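You operate a simulated robot arm through the tools that you are given. There is no shell and no other tool.

You are at the controls of a simulated robot arm. One attempt, no reset.

TASK
Run the black bolt's nut back up and park the bolt on the magnet tray.
Fine: direction switch to UP; holder switch on HOLD for the run, back to FREE once it stops; at most two presses of the start button; magnet switch, torque dial and the other bolts end as they began.

Only the result counts: the job must be done as asked and must still hold three seconds after the hand-in. Knocking over, shifting, dropping, spilling or breaking anything else fails it.

THE ROBOT
A 6-joint arm with a two-finger parallel gripper, fixed in place. Base frame: the origin is at the foot of the arm, x ahead of it, y to its left, z up; the work surface is at about z = 0.86. Readings come in m, rad, newtons and seconds.
With the tool pointing down near the work surface it reaches from about 0.26 to 0.68 m from the base axis. Its first joint turns from -1.152 to 1.152 rad. Payload 2.9 kg.
The TCP is the grasp point between the finger pads, 0.03 m short of the fingertips. In the tool frame z runs along the fingers and y along their closing line. The gripper opens to 0.11 m. The fingers are 0.02 m wide and 0.01 m thick; the gripper's body (0.048 by 0.112 m) begins 0.055 m behind the TCP.
Orientation is that of the tool frame in the base frame, as a unit quaternion [x, y, z, w]. With the fingers straight down and closing along the base's y, the tool's x points along the base's -x, its y along +y and its z along -z.

THE INTERFACE
- The arm moves only by the tool servo_tool. Its argument "deltas" is a list of rows, each a list of 7 numbers: the turn, a rotation vector about the base's x, y, z in rad, then the shift along the base's x, y, z in mm, then the gripper command, from -1 (fully open) to 1 (shut), values between in proportion. In form: [[rx, ry, rz, tx, ty, tz, claw], ...]. A call has 1 to 20 rows; each row is the pose to reach, as a shift and turn from the pose commanded when the call began. A row lasts 0.2 s, in which the tool goes at most 0.05 m and 0.15 rad; a call with a longer step from one row to the next is refused whole, and so is a gripper value outside its range. A pose out of reach is approached as far as the arm can. The call stops where the force on the tool passes 40 N (or 10 N more than at its start, if that is more) or the arm is blocked; 0.2 s more then pass. Each finger travels about 0.108 m/s and halts on what it meets, pressing with about 28 N; the grip force reading is that of the motor and also rises with nothing between the fingers. The clock runs only during rows and for 0.2 s after the last one: add rows that repeat a pose to give the fingers time. The reply holds the time, the measured pose of the TCP, the force on the tool along the base axes, the opening and the grip force, in the units named above and with some noise, with the torque about the TCP (base axes, N m) and any sound that the robot's microphone picked up, and new pictures: "views" is both (left out), scene, wrist or none.
- Cameras (640 x 400 px; columns grow to the right, rows downward): "scene" is fixed at [0.0594, 0.4196, 1.3956]; the picture's right is [-0.90, -0.44, 0.00], its down [-0.20, 0.41, -0.89] and it looks along [0.39, -0.80, -0.45] (base axes); focal length 356 px, centre (320, 200). "wrist" rides on the gripper at [0.072, 0.017, -0.103] in the tool frame; the picture's right is [-0.23, 0.97, 0.00], its down [-0.76, -0.18, -0.62] and it looks along [-0.61, -0.14, 0.78] (tool axes); focal length 222 px, centre (320, 200). There is no depth. A picture from a camera that has moved, and an enlarged one, comes with that camera's place and axes in the base frame and with its lens.
- inspect(camera, box): a new picture of the part [left, top, right, bottom] of that camera's present view, enlarged. The clock stands still meanwhile.
- finish_job(): hands the job in; it is judged then, once.

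Places have to be worked out from the pictures, the camera data and where the tool is seen. Open the gripper and draw the arm clear of the work before you hand the job in, unless the task says otherwise.

The tools are called after "Request:" as name(argument=value, ...) on one line, values as JSON. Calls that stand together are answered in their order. servo_tool: Moves the arm, as the interface text tells. Its arguments: {"type":"object","properties":{"deltas":{"type":"array","items":{"type":"array","items":{"type":"number"}}},"views":{"type":"string","enum":["both","scene","wrist","none"]}},"required":["deltas"]} The other tools are called the same way: inspect (camera, box) takes an enlarged picture of a part of a camera's view; finish_job () hands the job in.

At the start:

```text
clock: 0.0
tool_pos: [0.3257, -0.1688, 1.1555]
tool_rot: [0.0, 1.0, 0.001, 0.0]
wrist_force: [-0.2, 0.1, -0.5]
ft_torque: [-0.01, 0.02, 0.02]
grip_width: 0.1099
grip_force: 0.1
```

scene: 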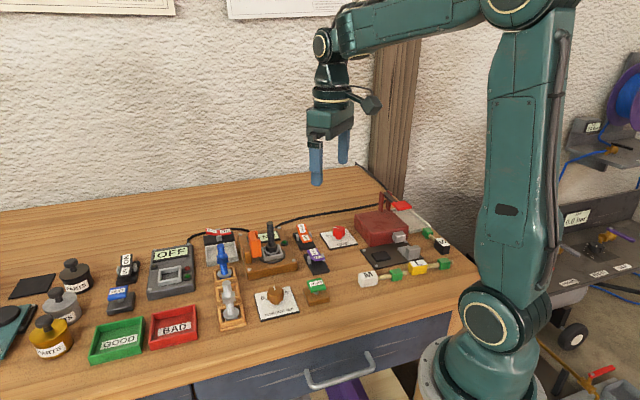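
wrist: 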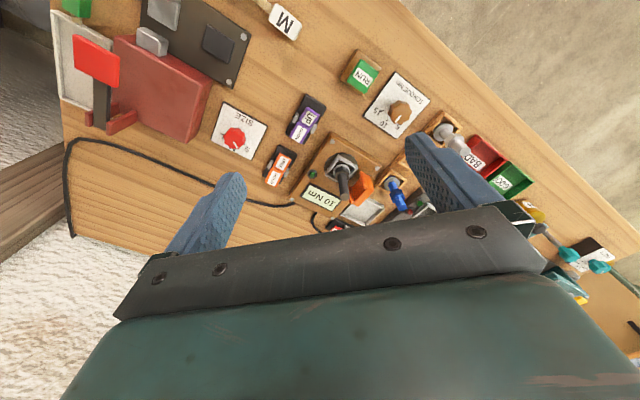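

I'll look closely at the bench in both cameras before moving anything.

Request:
inspect(camera="scene", box=[190, 190, 350, 290])

Request:
inspect(camera="scene", box=[320, 180, 480, 300])

Request:
inspect(camera="scene", box=[0, 230, 220, 370])

Request:
inspect(camera="wrist", box=[200, 60, 440, 240])

Request:
inspect(camera="wrist", box=[40, 0, 320, 180])

```text
4.00 times, centred on (270, 240) of scene
camera zoom: at [0.0594, 0.4196, 1.3956], right [-0.9, -0.44, 0.0], down [-0.2, 0.41, -0.89], along [0.39, -0.8, -0.45], focal length 1424 px, centre (520, 40)
```

zoom: 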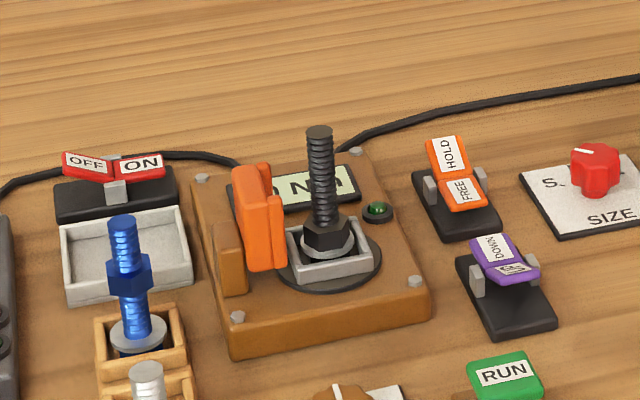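

```text
3.33 times, centred on (400, 240) of scene
camera zoom: at [0.0594, 0.4196, 1.3956], right [-0.9, -0.44, 0.0], down [-0.2, 0.41, -0.89], along [0.39, -0.8, -0.45], focal length 1187 px, centre (53, 67)
```

zoom: 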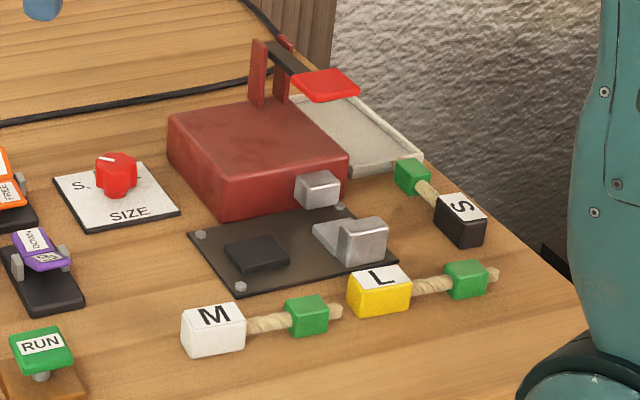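

```text
2.86 times, centred on (110, 300) of scene
camera zoom: at [0.0594, 0.4196, 1.3956], right [-0.9, -0.44, 0.0], down [-0.2, 0.41, -0.89], along [0.39, -0.8, -0.45], focal length 1017 px, centre (920, -86)
```

zoom: 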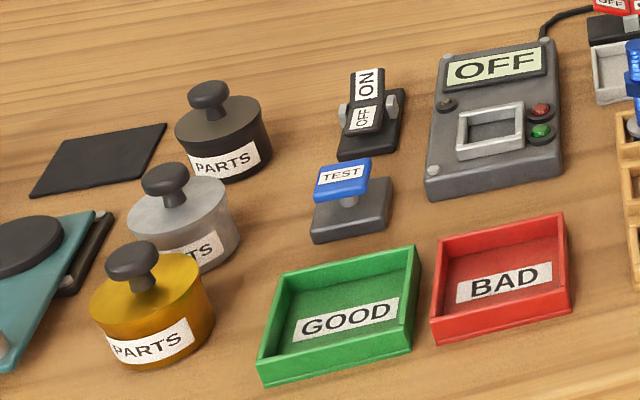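

```text
2.22 times, centred on (320, 150) of wrist
camera zoom: at [0.2533, -0.1526, 1.2581], right [0.23, 0.97, 0.0], down [0.76, -0.18, 0.62], along [0.61, -0.14, -0.78], focal length 494 px, centre (320, 311)
```

zoom: 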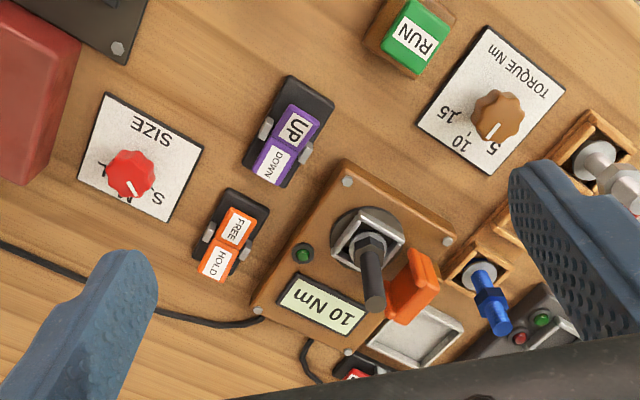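

```text
2.22 times, centred on (180, 90) of wrist
camera zoom: at [0.2533, -0.1526, 1.2581], right [0.23, 0.97, 0.0], down [0.76, -0.18, 0.62], along [0.61, -0.14, -0.78], focal length 494 px, centre (631, 444)
```

zoom: 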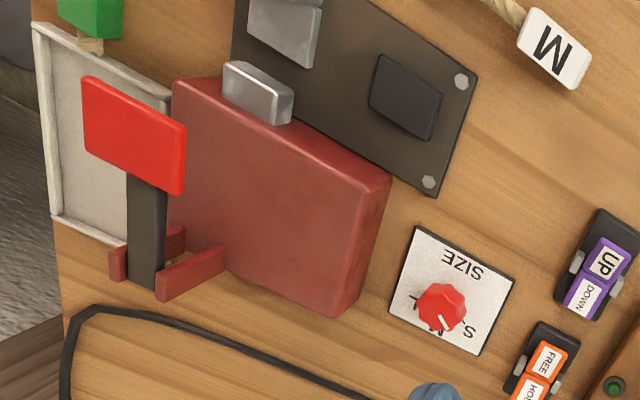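

The two views agree: purple direction switch near (0.38, -0.21), orange holder switch near (0.45, -0.28), RUN near (0.325, -0.105), black bolt near (0.472, -0.16) with its top at z≈0.975, and grey magnet tray near (0.60, -0.13). I'm lowering the open gripper a little so the wrist camera can show how the rockers stand.

Request:
servo_tool(deltas=[[0, 0, 0, -8, -6, -40, -1], [0, 0, 0, -16, -12, -80, -1], [0, 0, 0, -24, -20, -120, -1], [0, 0, 0, -24, -20, -130, -1]], views="both")

```text
clock: 1.0
tool_pos: [0.3, -0.1892, 1.023]
tool_rot: [0.0, 1.0, 0.0, 0.0]
wrist_force: [0.0, 0.1, 0.7]
ft_torque: [0.0, 0.01, -0.05]
grip_width: 0.1101
grip_force: 0.1
camera wrist: at [0.2282, -0.1723, 1.1263], right [0.23, 0.97, 0.0], down [0.76, -0.18, 0.62], along [0.61, -0.14, -0.78], focal length 222 px, centre (320, 200)
```

scene: 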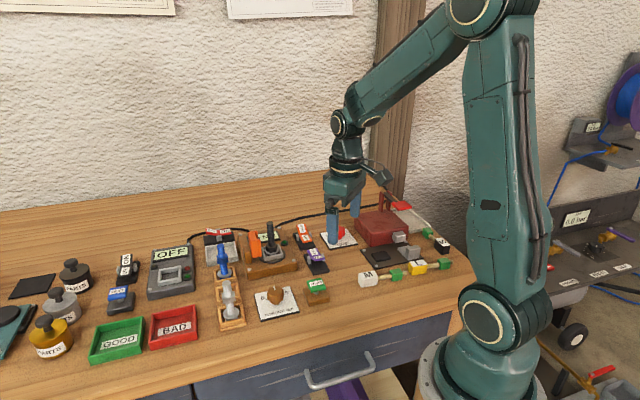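
wrist: 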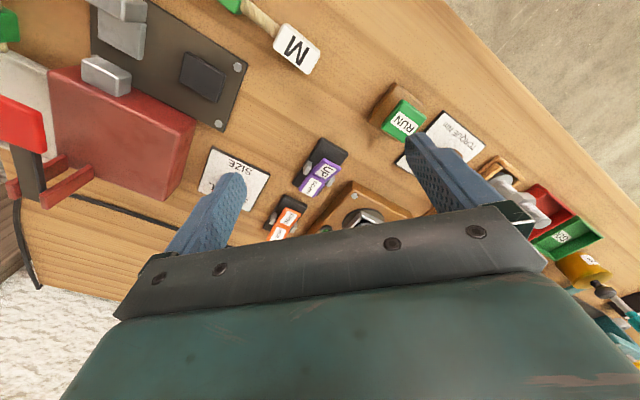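

Request:
inspect(camera="wrist", box=[250, 110, 410, 240])

Request:
inspect(camera="scene", box=[280, 205, 350, 305])

Request:
inspect(camera="scene", box=[195, 215, 295, 285])

```text
3.08 times, centred on (330, 175) of wrist
camera zoom: at [0.2282, -0.1723, 1.1263], right [0.23, 0.97, 0.0], down [0.76, -0.18, 0.62], along [0.61, -0.14, -0.78], focal length 684 px, centre (289, 277)
```

zoom: 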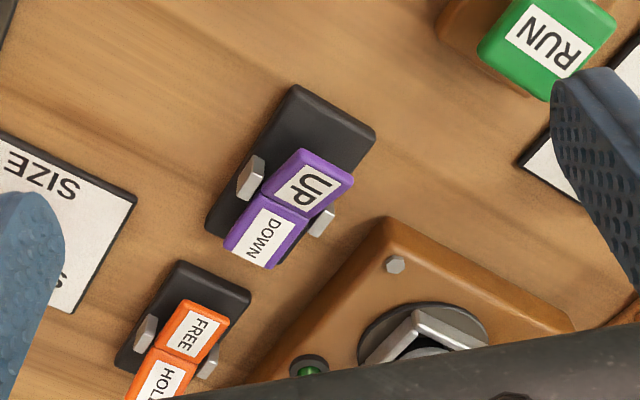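

```text
4.00 times, centred on (315, 255) of scene
camera zoom: at [0.0594, 0.4195, 1.3956], right [-0.9, -0.44, 0.0], down [-0.2, 0.41, -0.89], along [0.39, -0.8, -0.45], focal length 1424 px, centre (340, -20)
```

zoom: 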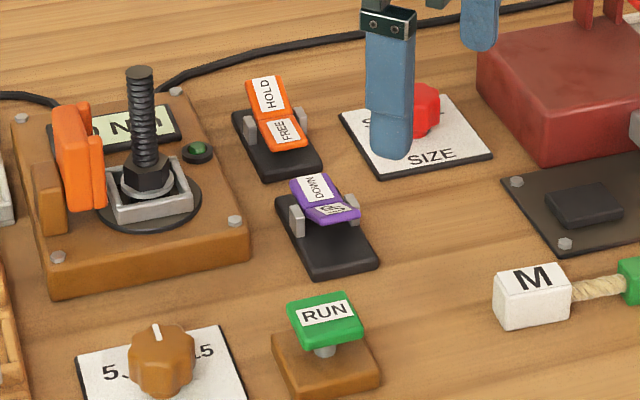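

```text
5.71 times, centred on (245, 250) of scene
camera zoom: at [0.0594, 0.4195, 1.3956], right [-0.9, -0.44, 0.0], down [-0.2, 0.41, -0.89], along [0.39, -0.8, -0.45], focal length 2034 px, centre (749, -86)
```

zoom: 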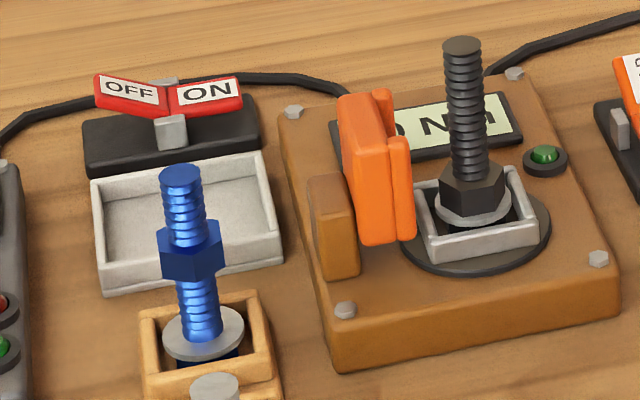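

Triangulating the purple rocker gives the UP end at z≈0.903 and the DOWN end at z≈0.887. UP is raised, so the direction is now DOWN; HOLD is raised too, so the holder is FREE. I'll close the fingers and stop just above the UP plate's outer half near (0.358, -0.191).

Request:
servo_tool(deltas=[[0, 0, 0, 20, 0, -10, 0.2], [0, 0, 0, 40, -1, -30, 1], [0, 0, 0, 58, -2, -60, 1], [0, 0, 0, 58, -2, -75, 1], [0, 0, 0, 58, -2, -75, 1]], views="both")

```text
clock: 2.2
tool_pos: [0.3592, -0.1924, 0.9503]
tool_rot: [0.0, 1.0, 0.0, -0.001]
wrist_force: [-0.4, -0.3, -0.4]
ft_torque: [0.02, -0.04, 0.03]
grip_width: 0.0002
grip_force: 27.6
camera wrist: at [0.2863, -0.1755, 1.0532], right [0.23, 0.97, 0.0], down [0.76, -0.18, 0.62], along [0.61, -0.14, -0.78], focal length 222 px, centre (320, 200)
```

scene: 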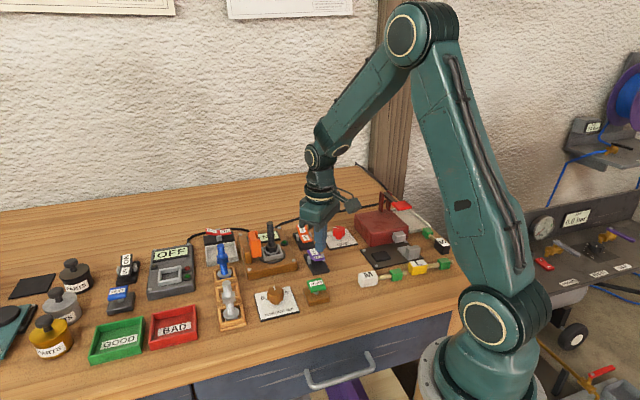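
wrist: 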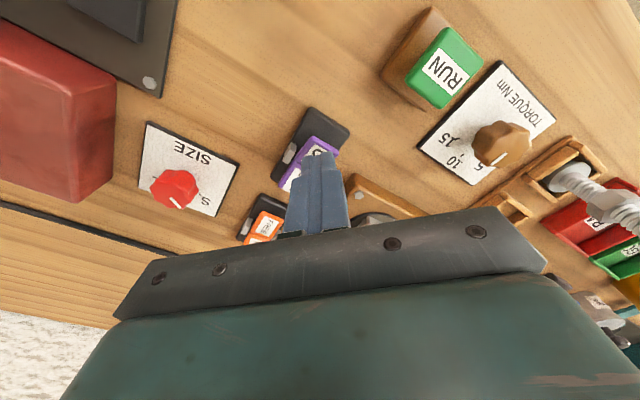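

Request:
inspect(camera="wrist", box=[260, 90, 380, 220])

Request:
inspect(camera="scene", box=[280, 200, 350, 300])

```text
3.08 times, centred on (320, 155) of wrist
camera zoom: at [0.2863, -0.1755, 1.0532], right [0.23, 0.97, 0.0], down [0.76, -0.18, 0.62], along [0.61, -0.14, -0.78], focal length 684 px, centre (320, 338)
```

zoom: 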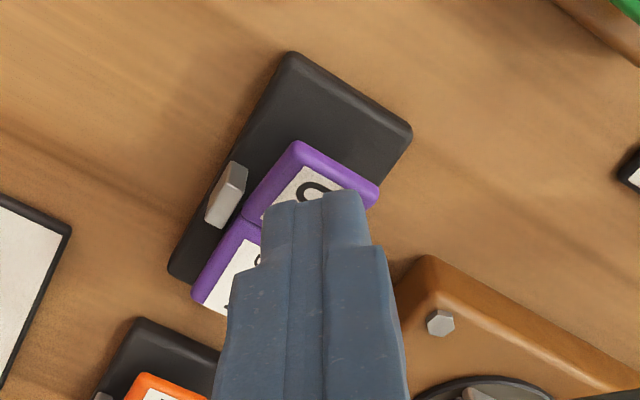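

```text
4.00 times, centred on (315, 250) of scene
camera zoom: at [0.0595, 0.4195, 1.3956], right [-0.9, -0.44, 0.0], down [-0.2, 0.41, -0.89], along [0.39, -0.8, -0.45], focal length 1424 px, centre (340, 0)
```

zoom: 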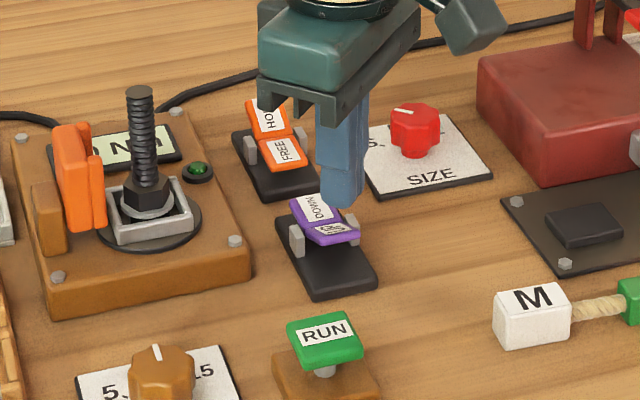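

The closed tip sits over the UP plate at about z=0.92, with the plate near z≈0.90. I'm pressing straight down in small steps.

Request:
servo_tool(deltas=[[0, 0, 0, 0, 0, -12, 1], [0, 0, 0, 0, 0, -18, 1], [0, 0, 0, 0, 0, -22, 1], [0, 0, 0, 0, 0, -26, 1], [0, 0, 0, 0, 0, -30, 1]], views="both")

```text
clock: 3.4
tool_pos: [0.3597, -0.1923, 0.9199]
tool_rot: [0.0, 1.0, 0.0, 0.0]
wrist_force: [1.3, -0.1, 0.3]
ft_torque: [-0.01, -0.01, -0.05]
grip_width: 0.0001
grip_force: 28.1
camera wrist: at [0.2871, -0.1752, 1.0233], right [0.23, 0.97, 0.0], down [0.76, -0.18, 0.62], along [0.61, -0.14, -0.78], focal length 222 px, centre (320, 200)
```

scene: 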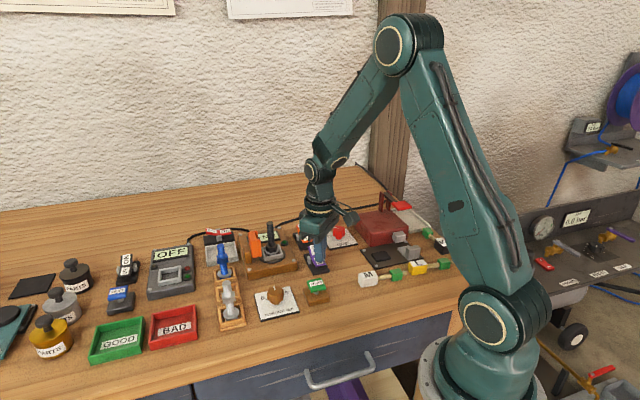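
wrist: 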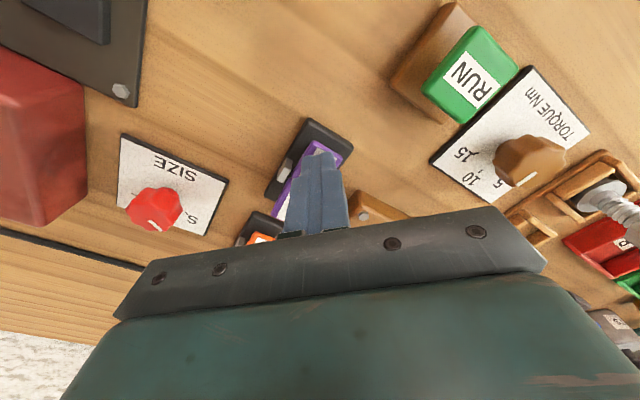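

There's no force on the tool yet with the tip at z≈0.89, so I'm checking the rocker close up.

Request:
inspect(camera="wrist", box=[250, 100, 370, 230])

Request:
inspect(camera="scene", box=[285, 220, 345, 290])

```text
3.08 times, centred on (310, 165) of wrist
camera zoom: at [0.2871, -0.1752, 1.0233], right [0.23, 0.97, 0.0], down [0.76, -0.18, 0.62], along [0.61, -0.14, -0.78], focal length 684 px, centre (351, 308)
```

zoom: 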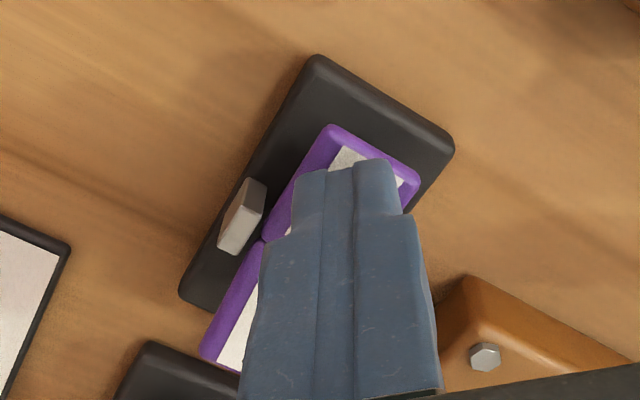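

```text
5.71 times, centred on (315, 255) of scene
camera zoom: at [0.0594, 0.4195, 1.3956], right [-0.9, -0.44, 0.0], down [-0.2, 0.41, -0.89], along [0.39, -0.8, -0.45], focal length 2034 px, centre (349, -114)
```

zoom: 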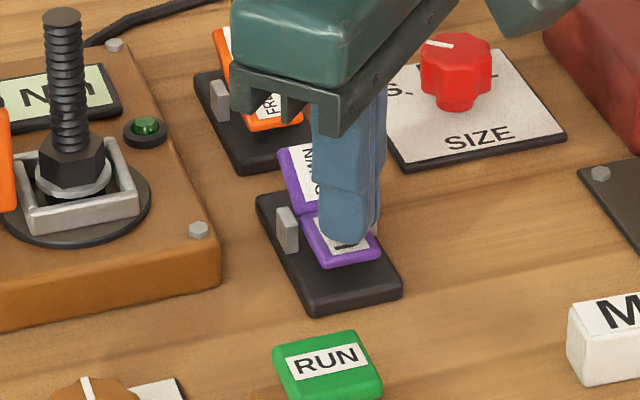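

The UP plate already looks lower and DOWN raised. I'll push a few millimetres more to be sure it latches, then lift and look.

Request:
servo_tool(deltas=[[0, 0, 0, 0, 0, -2, 1], [0, 0, 0, 0, 0, -4, 1], [0, 0, 0, 0, 0, -6, 1]], views="none")

```text
clock: 4.2
tool_pos: [0.3595, -0.1911, 0.9146]
tool_rot: [-0.001, 1.0, 0.0, 0.001]
wrist_force: [-5.5, 4.5, 22.8]
ft_torque: [0.05, 0.01, -0.07]
grip_width: 0.0001
grip_force: 28.3
```

The force has climbed to 23 N, so the rocker is against its stop. I'll lift off and check it.

Request:
servo_tool(deltas=[[0, 0, 0, 0, 0, 20, 1], [0, 0, 0, -20, 0, 55, 1], [0, 0, 0, -50, 0, 90, 1]], views="both")

Request:
inspect(camera="scene", box=[285, 210, 345, 290])

Request:
inspect(camera="wrist", box=[240, 90, 400, 240])

```text
clock: 5.0
tool_pos: [0.3107, -0.1899, 1.0041]
tool_rot: [0.001, 1.0, 0.0, 0.0]
wrist_force: [0.1, -0.4, 0.1]
ft_torque: [-0.04, -0.02, 0.0]
grip_width: 0.0
grip_force: 27.7
camera wrist: at [0.2391, -0.1731, 1.1067], right [0.23, 0.97, 0.0], down [0.76, -0.18, 0.62], along [0.61, -0.14, -0.78], focal length 222 px, centre (320, 200)
```

scene: 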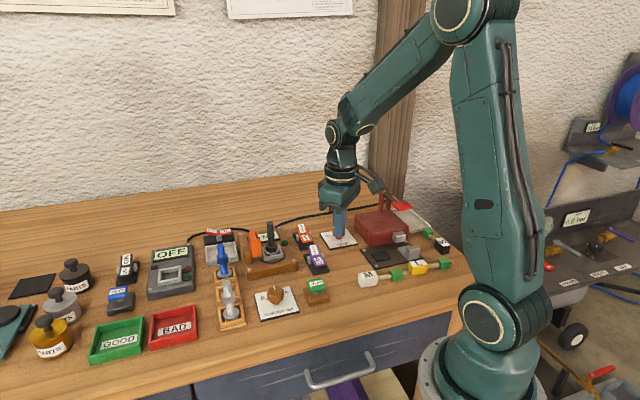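
wrist: 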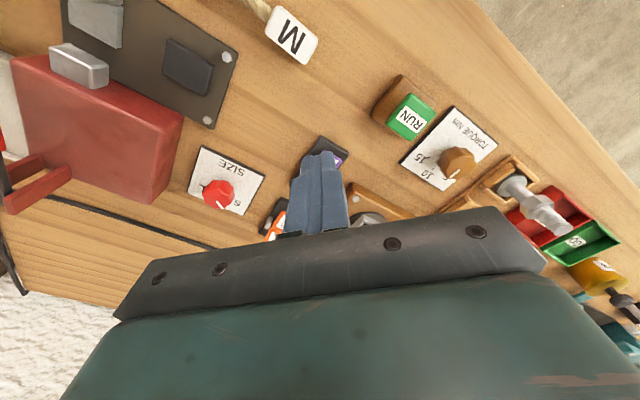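

```text
5.00 times, centred on (315, 250) of scene
camera zoom: at [0.0594, 0.4196, 1.3956], right [-0.9, -0.44, 0.0], down [-0.2, 0.41, -0.89], along [0.39, -0.8, -0.45], focal length 1780 px, centre (345, -50)
```

zoom: 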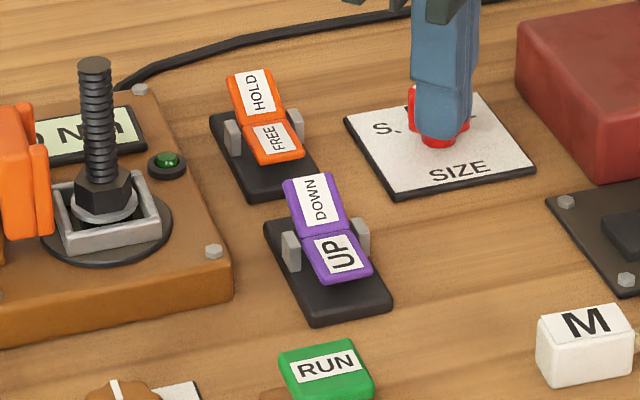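

```text
2.67 times, centred on (320, 165) of wrist
camera zoom: at [0.2391, -0.1731, 1.1067], right [0.23, 0.97, 0.0], down [0.76, -0.18, 0.62], along [0.61, -0.14, -0.78], focal length 592 px, centre (320, 293)
```

zoom: 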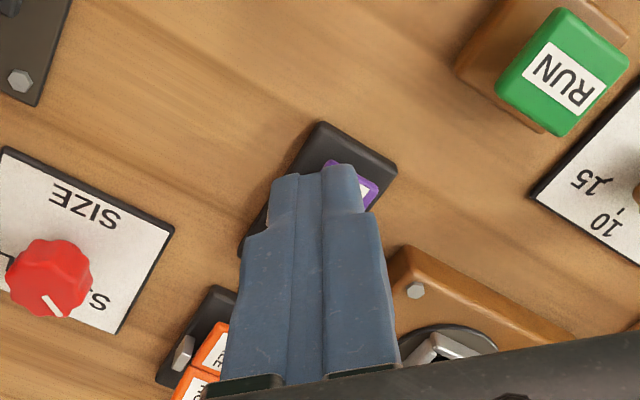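

The purple rocker now reads UP, with the same tilt as the holder's FREE side. Next is HOLD: its raised plate centres near (0.460, -0.289), so I'm moving above it with the fingers still closed.

Request:
servo_tool(deltas=[[0, 0, 0, 30, -20, 0, 1], [0, 0, 0, 62, -41, 0, 1], [0, 0, 0, 94, -62, 0, 1], [0, 0, 0, 126, -84, -10, 1], [0, 0, 0, 149, -99, -40, 1], [0, 0, 0, 149, -99, -54, 1], [0, 0, 0, 149, -99, -54, 1]], views="both")

Request:
inspect(camera="scene", box=[275, 205, 335, 285])

Request:
inspect(camera="wrist", box=[240, 90, 400, 240])

```text
clock: 6.6
tool_pos: [0.4582, -0.29, 0.9491]
tool_rot: [0.001, 1.0, 0.0, 0.001]
wrist_force: [-0.9, -0.3, 0.5]
ft_torque: [0.01, 0.0, 0.0]
grip_width: 0.0003
grip_force: 28.0
camera wrist: at [0.3853, -0.2733, 1.0516], right [0.23, 0.97, 0.0], down [0.76, -0.18, 0.62], along [0.61, -0.14, -0.78], focal length 222 px, centre (320, 200)
```

scene: 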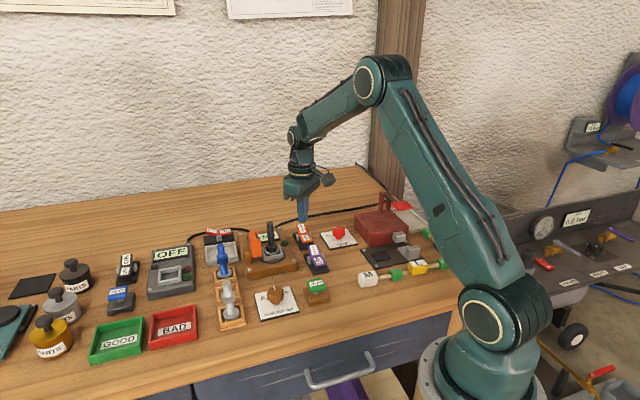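
wrist: 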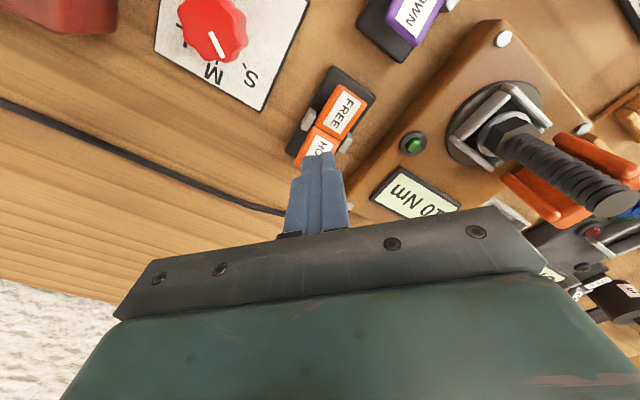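

```text
5.00 times, centred on (305, 245) of scene
camera zoom: at [0.0595, 0.4195, 1.3956], right [-0.9, -0.44, 0.0], down [-0.2, 0.41, -0.89], along [0.39, -0.8, -0.45], focal length 1780 px, centre (395, -25)
```

zoom: 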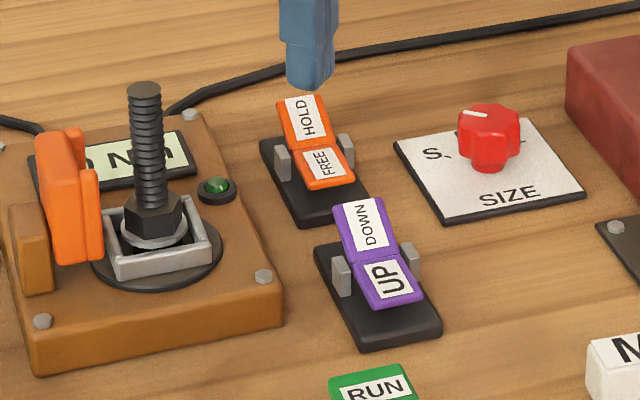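

```text
2.67 times, centred on (320, 165) of wrist
camera zoom: at [0.3853, -0.2733, 1.0516], right [0.23, 0.97, 0.0], down [0.76, -0.18, 0.62], along [0.61, -0.14, -0.78], focal length 592 px, centre (320, 293)
```

zoom: 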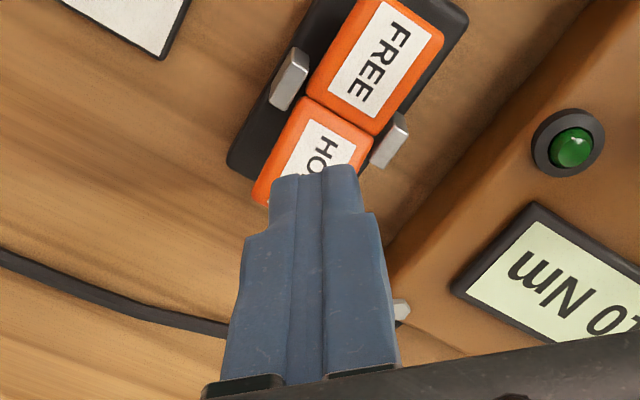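

The tip is above the HOLD plate; averaging both views puts the hinge near (0.448, -0.279). I'll shift 3 mm outward and press down in small steps.

Request:
servo_tool(deltas=[[0, 0, 0, 3, -2, -12, 1], [0, 0, 0, 3, -2, -18, 1], [0, 0, 0, 3, -2, -23, 1], [0, 0, 0, 3, -2, -27, 1], [0, 0, 0, 3, -2, -30, 1], [0, 0, 0, 3, -2, -33, 1]], views="scene")

Request:
inspect(camera="scene", box=[225, 205, 335, 285])

```text
clock: 8.0
tool_pos: [0.4609, -0.2927, 0.9164]
tool_rot: [0.0, 1.0, 0.0, 0.0]
wrist_force: [-0.1, 0.2, -0.3]
ft_torque: [-0.03, 0.01, 0.04]
grip_width: 0.0
grip_force: 28.2
```

scene: 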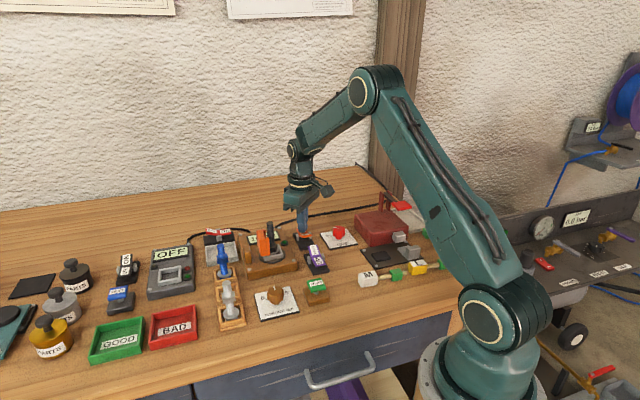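

```text
5.00 times, centred on (280, 245) of scene
camera zoom: at [0.0594, 0.4196, 1.3956], right [-0.9, -0.44, 0.0], down [-0.2, 0.41, -0.89], along [0.39, -0.8, -0.45], focal length 1780 px, centre (520, -25)
```

zoom: 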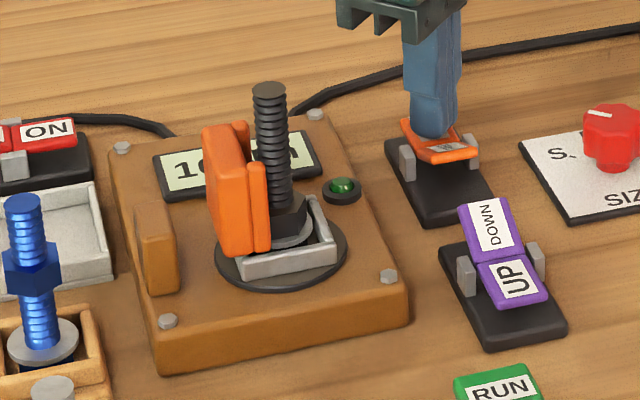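

The orange jaw has slid in against the bolt, so HOLD is engaged. I'll lift off and go above the RUN button, whose top triangulates to about (0.3255, -0.107, 0.90).

Request:
servo_tool(deltas=[[0, 0, 0, 0, 0, 40, 1], [0, 0, 0, 0, 0, 80, 1], [0, 0, 0, -27, 37, 85, 1], [0, 0, 0, -54, 74, 85, 1], [0, 0, 0, -81, 111, 85, 1], [0, 0, 0, -108, 148, 85, 1], [0, 0, 0, -135, 185, 80, 1], [0, 0, 0, -135, 185, 45, 1], [0, 0, 0, -135, 185, 38, 1]], views="both")

Request:
inspect(camera="scene", box=[225, 205, 345, 305])

Request:
inspect(camera="wrist", box=[240, 90, 400, 240])

```text
clock: 10.0
tool_pos: [0.3251, -0.1071, 0.9547]
tool_rot: [0.0, 1.0, 0.001, 0.0]
wrist_force: [-0.1, -0.1, 0.0]
ft_torque: [0.01, 0.01, -0.05]
grip_width: 0.0001
grip_force: 28.2
camera wrist: at [0.2537, -0.091, 1.0577], right [0.23, 0.97, 0.0], down [0.76, -0.18, 0.62], along [0.61, -0.14, -0.78], focal length 222 px, centre (320, 200)
```

scene: 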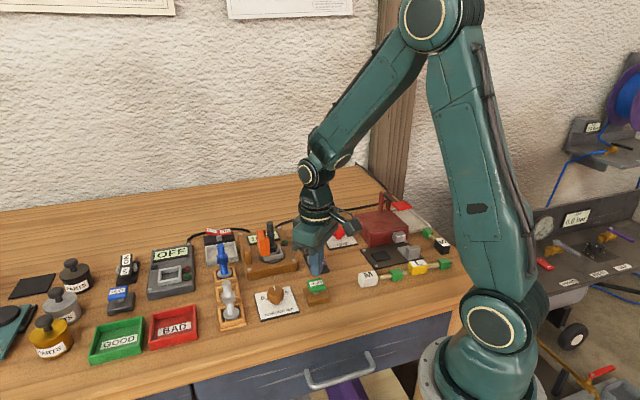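
wrist: 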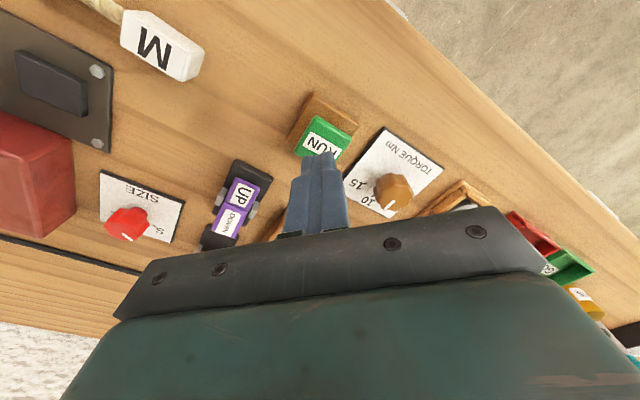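

```text
4.00 times, centred on (285, 255) of scene
camera zoom: at [0.0594, 0.4196, 1.3956], right [-0.9, -0.44, 0.0], down [-0.2, 0.41, -0.89], along [0.39, -0.8, -0.45], focal length 1424 px, centre (460, -20)
```

zoom: 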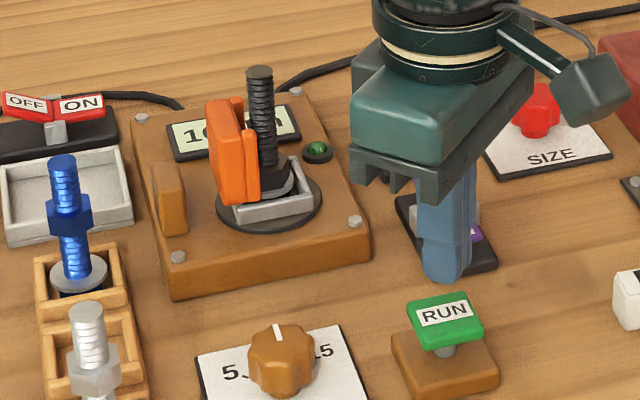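

```text
2.67 times, centred on (320, 165) of wrist
camera zoom: at [0.2537, -0.091, 1.0577], right [0.23, 0.97, 0.0], down [0.76, -0.18, 0.62], along [0.61, -0.14, -0.78], focal length 592 px, centre (320, 293)
```

zoom: 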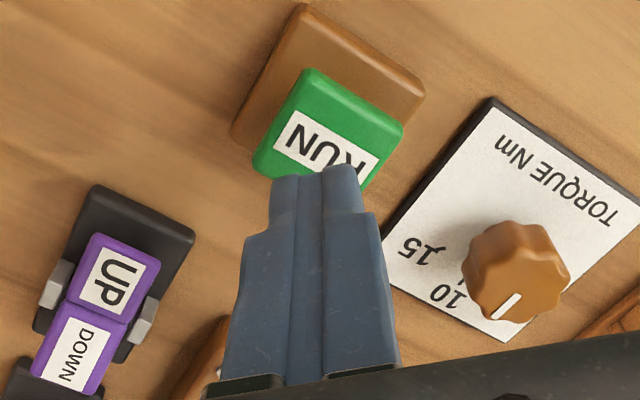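

The jaw is closed on the bolt and the tip is centred over RUN at (0.325, -0.107). I'm pressing it once, slowly.

Request:
servo_tool(deltas=[[0, 0, 0, 0, 0, -15, 1], [0, 0, 0, 0, 0, -22, 1], [0, 0, 0, 0, 0, -26, 1], [0, 0, 0, 0, 0, -29, 1], [0, 0, 0, 0, 0, -31, 1]], views="scene")

Request:
inspect(camera="scene", box=[225, 205, 345, 305])

```text
clock: 11.2
tool_pos: [0.3257, -0.1074, 0.9238]
tool_rot: [0.001, 1.0, 0.0, 0.0]
wrist_force: [1.5, -0.8, 1.0]
ft_torque: [-0.02, -0.05, 0.0]
grip_width: 0.0
grip_force: 27.7
```

scene: 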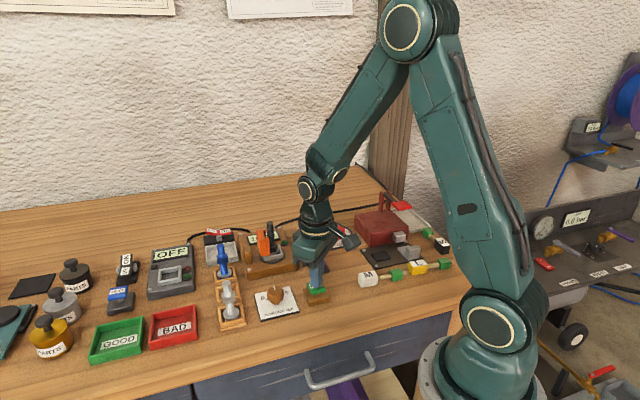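

```text
4.00 times, centred on (285, 255) of scene
camera zoom: at [0.0595, 0.4195, 1.3956], right [-0.9, -0.44, 0.0], down [-0.2, 0.41, -0.89], along [0.39, -0.8, -0.45], focal length 1424 px, centre (460, -20)
```

zoom: 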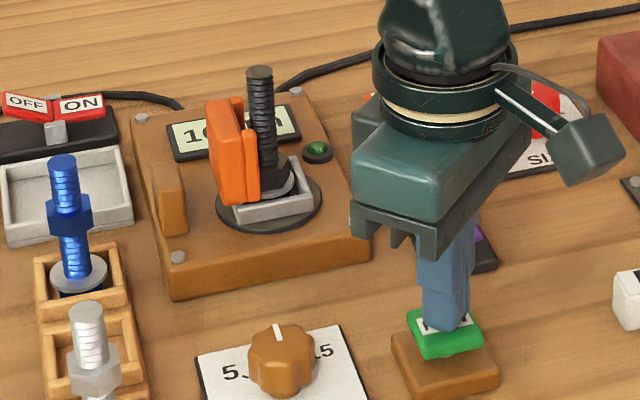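

The tip is just on the button with about 1 N and nothing is running yet. I'm continuing the same press downward.

Request:
servo_tool(deltas=[[0, 0, 0, 0, 0, -2, 1], [0, 0, 0, 0, 0, -4, 1], [0, 0, 0, 0, 0, -5, 1]], views="scene")

Request:
inspect(camera="scene", box=[225, 205, 345, 305])

```text
clock: 12.0
tool_pos: [0.3265, -0.1077, 0.9172]
tool_rot: [0.0, 1.0, 0.0, 0.0]
wrist_force: [-1.0, 1.1, 2.8]
ft_torque: [0.02, 0.02, 0.04]
grip_width: 0.0001
grip_force: 28.5
heard: click
```

scene: 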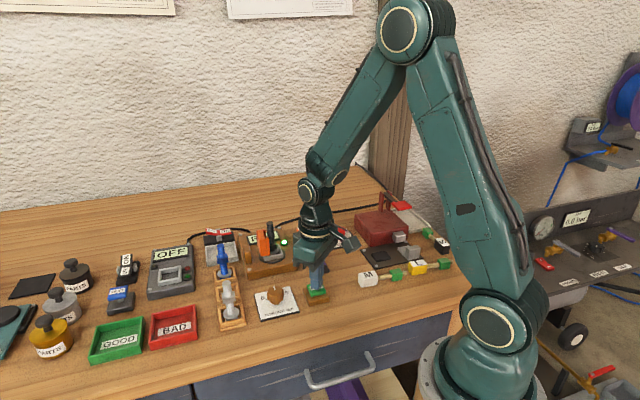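

```text
4.00 times, centred on (285, 255) of scene
camera zoom: at [0.0594, 0.4196, 1.3956], right [-0.9, -0.44, 0.0], down [-0.2, 0.41, -0.89], along [0.39, -0.8, -0.45], focal length 1424 px, centre (460, -20)
```

zoom: 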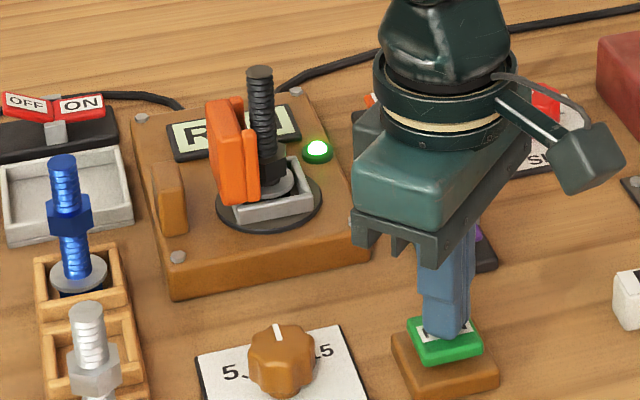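

I heard a click, the lamp is lit, the display reads RUN and the nut is rising. I'll lift straight off the button and wait for it to stop.

Request:
servo_tool(deltas=[[0, 0, 0, 0, 0, 25, 1], [0, 0, 0, 0, 0, 60, 1], [0, 0, 0, 0, 0, 85, 1], [0, 0, 0, 0, 0, 85, 1], [0, 0, 0, 0, 0, 85, 1]], views="scene")

Request:
inspect(camera="scene", box=[225, 205, 345, 305])

```text
clock: 13.2
tool_pos: [0.3266, -0.1068, 1.0036]
tool_rot: [-0.001, 1.0, 0.0, 0.0]
wrist_force: [0.2, 0.4, -0.2]
ft_torque: [0.01, 0.02, -0.02]
grip_width: 0.0002
grip_force: 27.9
```

scene: 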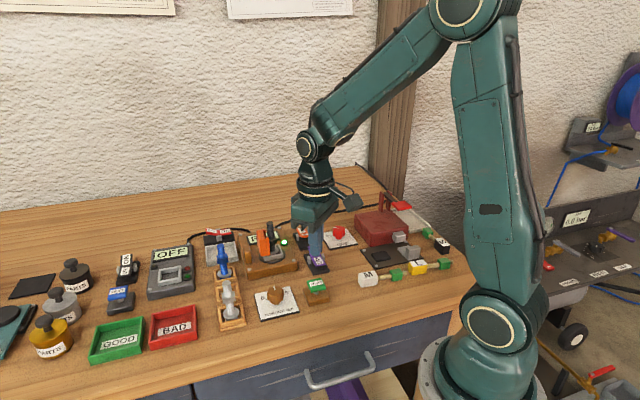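

```text
4.00 times, centred on (285, 255) of scene
camera zoom: at [0.0594, 0.4196, 1.3956], right [-0.9, -0.44, 0.0], down [-0.2, 0.41, -0.89], along [0.39, -0.8, -0.45], focal length 1424 px, centre (460, -20)
```

zoom: 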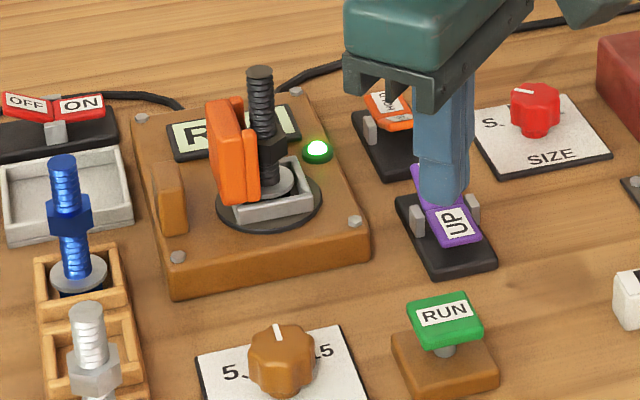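

The nut is climbing the bolt. While it runs I'll move high and clear toward the holder's FREE side near (0.4325, -0.264), without pressing yet.

Request:
servo_tool(deltas=[[0, 0, 0, 21, -32, 0, 1], [0, 0, 0, 43, -64, 0, 1], [0, 0, 0, 64, -96, 0, 1], [0, 0, 0, 85, -127, 0, 1], [0, 0, 0, 106, -157, 0, 1], [0, 0, 0, 106, -157, 0, 1], [0, 0, 0, 106, -157, 0, 1]], views="both")

Request:
inspect(camera="scene", box=[225, 205, 345, 305])

```text
clock: 14.8
tool_pos: [0.4351, -0.2645, 1.0047]
tool_rot: [0.001, 1.0, 0.0, 0.001]
wrist_force: [-0.3, 0.6, 0.4]
ft_torque: [0.01, 0.0, 0.0]
grip_width: 0.0001
grip_force: 28.0
camera wrist: at [0.363, -0.2471, 1.1074], right [0.23, 0.97, 0.0], down [0.76, -0.18, 0.62], along [0.61, -0.14, -0.78], focal length 222 px, centre (320, 200)
```

scene: 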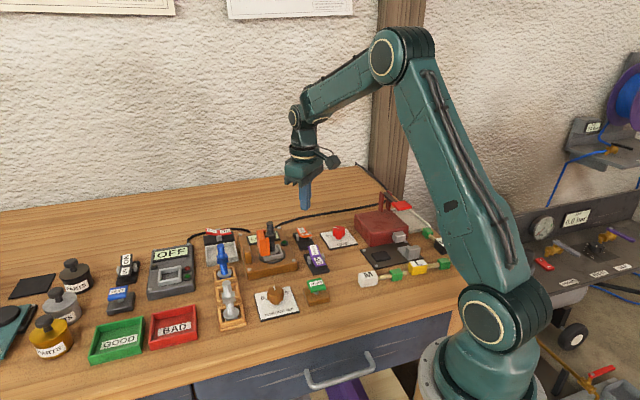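
wrist: 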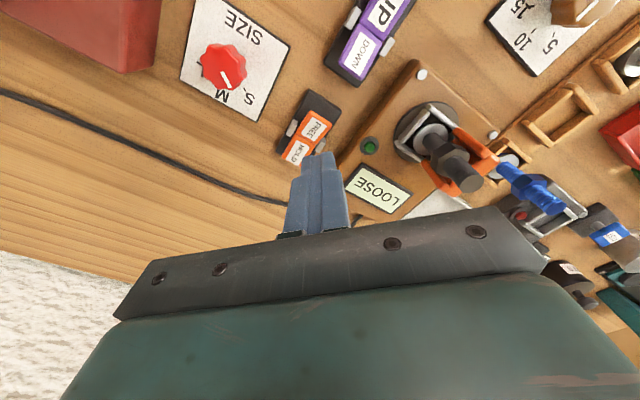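

```text
4.00 times, centred on (285, 255) of scene
camera zoom: at [0.0595, 0.4195, 1.3956], right [-0.9, -0.44, 0.0], down [-0.2, 0.41, -0.89], along [0.39, -0.8, -0.45], focal length 1424 px, centre (460, -20)
```

zoom: 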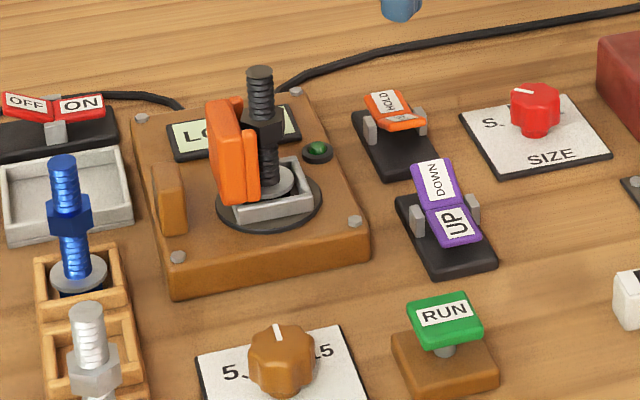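

The lamp is off and the display reads LOOSE, so the run has finished with the nut at mid-height and needed only one press. I'll press the FREE side now.

Request:
servo_tool(deltas=[[0, 0, 0, -3, 1, -35, 1], [0, 0, 0, -3, 1, -60, 1], [0, 0, 0, -3, 1, -70, 1], [0, 0, 0, -3, 1, -76, 1], [0, 0, 0, -3, 1, -81, 1], [0, 0, 0, -3, 1, -85, 1], [0, 0, 0, -3, 1, -88, 1]], views="scene")

Request:
inspect(camera="scene", box=[225, 205, 345, 305])

```text
clock: 16.4
tool_pos: [0.4303, -0.2634, 0.9157]
tool_rot: [0.0, 1.0, -0.001, 0.0]
wrist_force: [0.0, 1.0, -0.2]
ft_torque: [-0.02, -0.03, 0.02]
grip_width: 0.0
grip_force: 28.2
```

scene: 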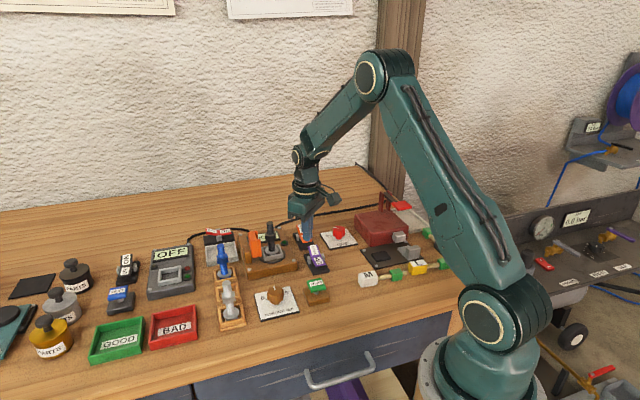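

```text
4.00 times, centred on (285, 255) of scene
camera zoom: at [0.0594, 0.4195, 1.3956], right [-0.9, -0.44, 0.0], down [-0.2, 0.41, -0.89], along [0.39, -0.8, -0.45], focal length 1424 px, centre (460, -20)
```

zoom: 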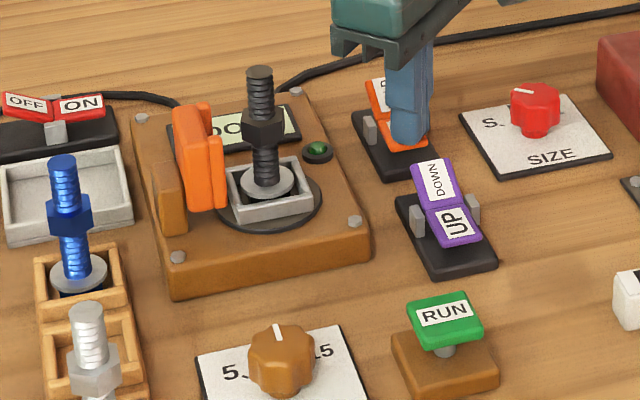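

The jaw has opened and the holder is on FREE. I'll lift, open the fingers to about 60 mm, and turn them 0.727 rad so they close across the jaw's axis, stopping high above the bolt.

Request:
servo_tool(deltas=[[0, 0, 0, 0, 0, 40, 1], [0, 0, 0, 0, 0, 85, 1], [0, 0, 0.145, 8, 20, 125, 1], [0, 0, 0.29, 16, 40, 130, 0.2], [0, 0, 0.436, 25, 60, 130, -0.09], [0, 0, 0.58, 33, 80, 130, -0.09], [0, 0, 0.727, 41, 100, 130, -0.09], [0, 0, 0.727, 41, 100, 130, -0.09], [0, 0, 0.727, 41, 100, 130, -0.09]], views="both")

Request:
inspect(camera="scene", box=[205, 195, 325, 295])

Request:
inspect(camera="wrist", box=[220, 60, 440, 240])

```text
clock: 18.4
tool_pos: [0.4713, -0.1631, 1.0445]
tool_rot: [-0.357, 0.934, 0.0, 0.0]
wrist_force: [0.5, -0.6, -0.5]
ft_torque: [-0.01, 0.03, 0.0]
grip_width: 0.06
grip_force: 0.0
camera wrist: at [0.4064, -0.1996, 1.1493], right [-0.48, 0.88, 0.0], down [0.69, 0.37, 0.62], along [0.55, 0.3, -0.78], focal length 222 px, centre (320, 200)
```

scene: 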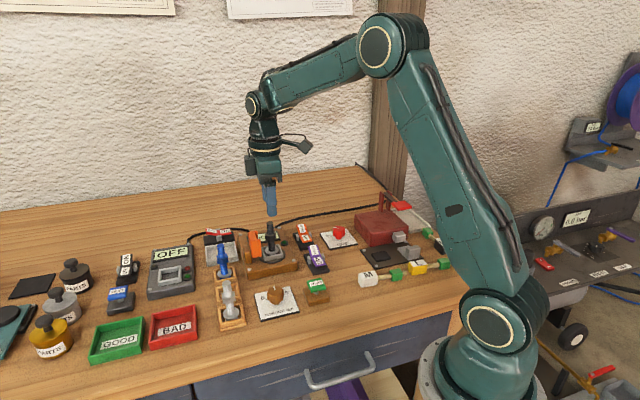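
wrist: 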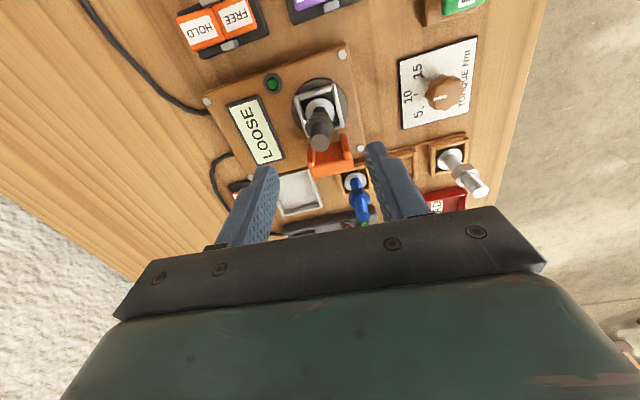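

```text
4.00 times, centred on (265, 245) of scene
camera zoom: at [0.0594, 0.4196, 1.3956], right [-0.9, -0.44, 0.0], down [-0.2, 0.41, -0.89], along [0.39, -0.8, -0.45], focal length 1424 px, centre (540, 20)
```

zoom: 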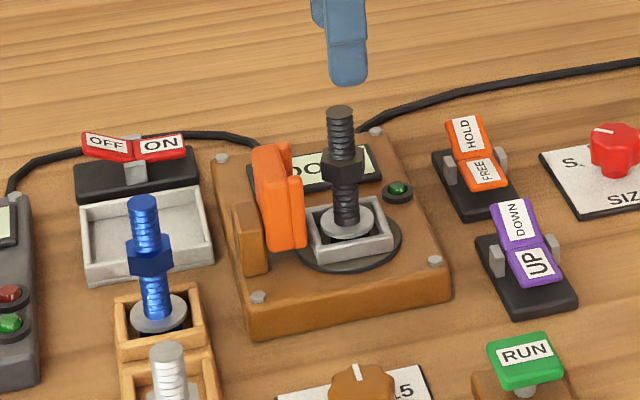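

```text
2.22 times, centred on (330, 150) of wrist
camera zoom: at [0.4064, -0.1996, 1.1493], right [-0.48, 0.88, 0.0], down [0.69, 0.37, 0.62], along [0.55, 0.3, -0.78], focal length 494 px, centre (298, 311)
```

zoom: 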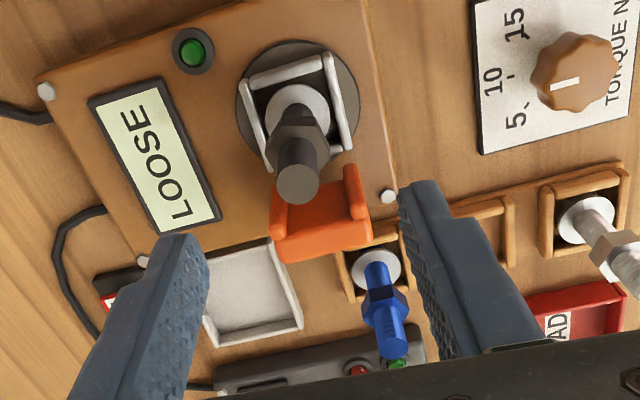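

The wrist view shows the bolt between the fingers at about (0.4725, -0.163), top z≈0.978, with the nut at z≈0.933–0.950 and the fixture at 45°. I'll square up to 45° and lower the fingers around the bare thread above the nut, then look before gripping.

Request:
servo_tool(deltas=[[0, 0, 0.03, 1, 0, -20, -0.09], [0, 0, 0.058, 1, 0, -40, -0.09], [0, 0, 0.058, 1, 0, -52, -0.09], [0, 0, 0.058, 1, 0, -60, -0.09], [0, 0, 0.058, 1, 0, -60, -0.09]], views="both")

Request:
inspect(camera="scene", box=[225, 195, 305, 275])

Request:
inspect(camera="wrist", box=[220, 100, 420, 240])

```text
clock: 19.6
tool_pos: [0.4732, -0.1637, 0.9849]
tool_rot: [-0.383, 0.924, -0.001, -0.001]
wrist_force: [0.0, -0.2, -0.1]
ft_torque: [-0.01, -0.01, 0.02]
grip_width: 0.0599
grip_force: 0.0
camera wrist: at [0.4089, -0.203, 1.0885], right [-0.53, 0.85, 0.0], down [0.66, 0.41, 0.62], along [0.53, 0.33, -0.78], focal length 222 px, centre (320, 200)
```

scene: 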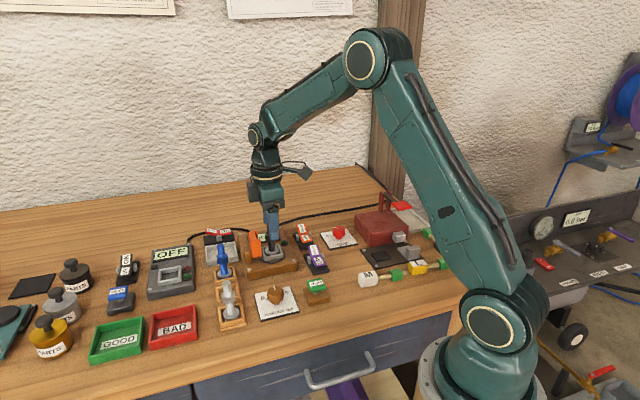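
wrist: 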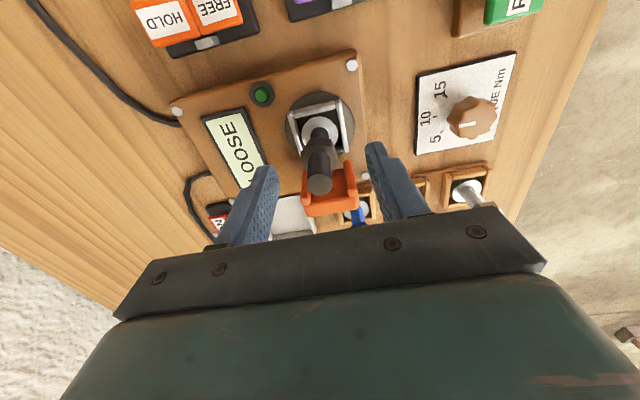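

```text
5.00 times, centred on (265, 235) of scene
camera zoom: at [0.0594, 0.4196, 1.3956], right [-0.9, -0.44, 0.0], down [-0.2, 0.41, -0.89], along [0.39, -0.8, -0.45], focal length 1780 px, centre (595, 25)
```

zoom: 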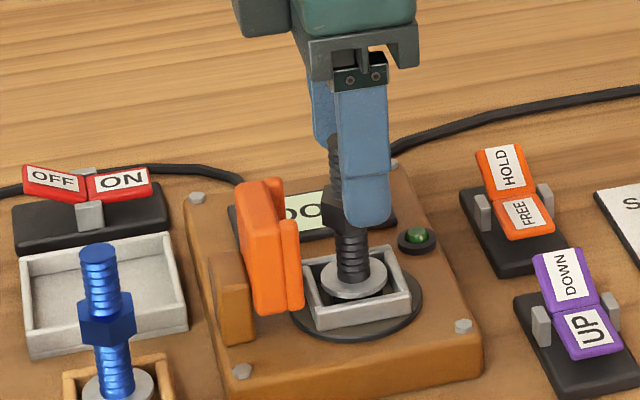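

```text
2.86 times, centred on (320, 170) of wrist
camera zoom: at [0.4089, -0.203, 1.0885], right [-0.53, 0.85, 0.0], down [0.66, 0.41, 0.62], along [0.53, 0.33, -0.78], focal length 635 px, centre (320, 286)
```

zoom: 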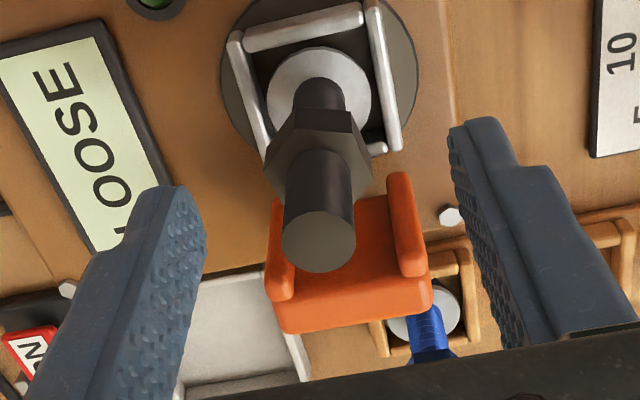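

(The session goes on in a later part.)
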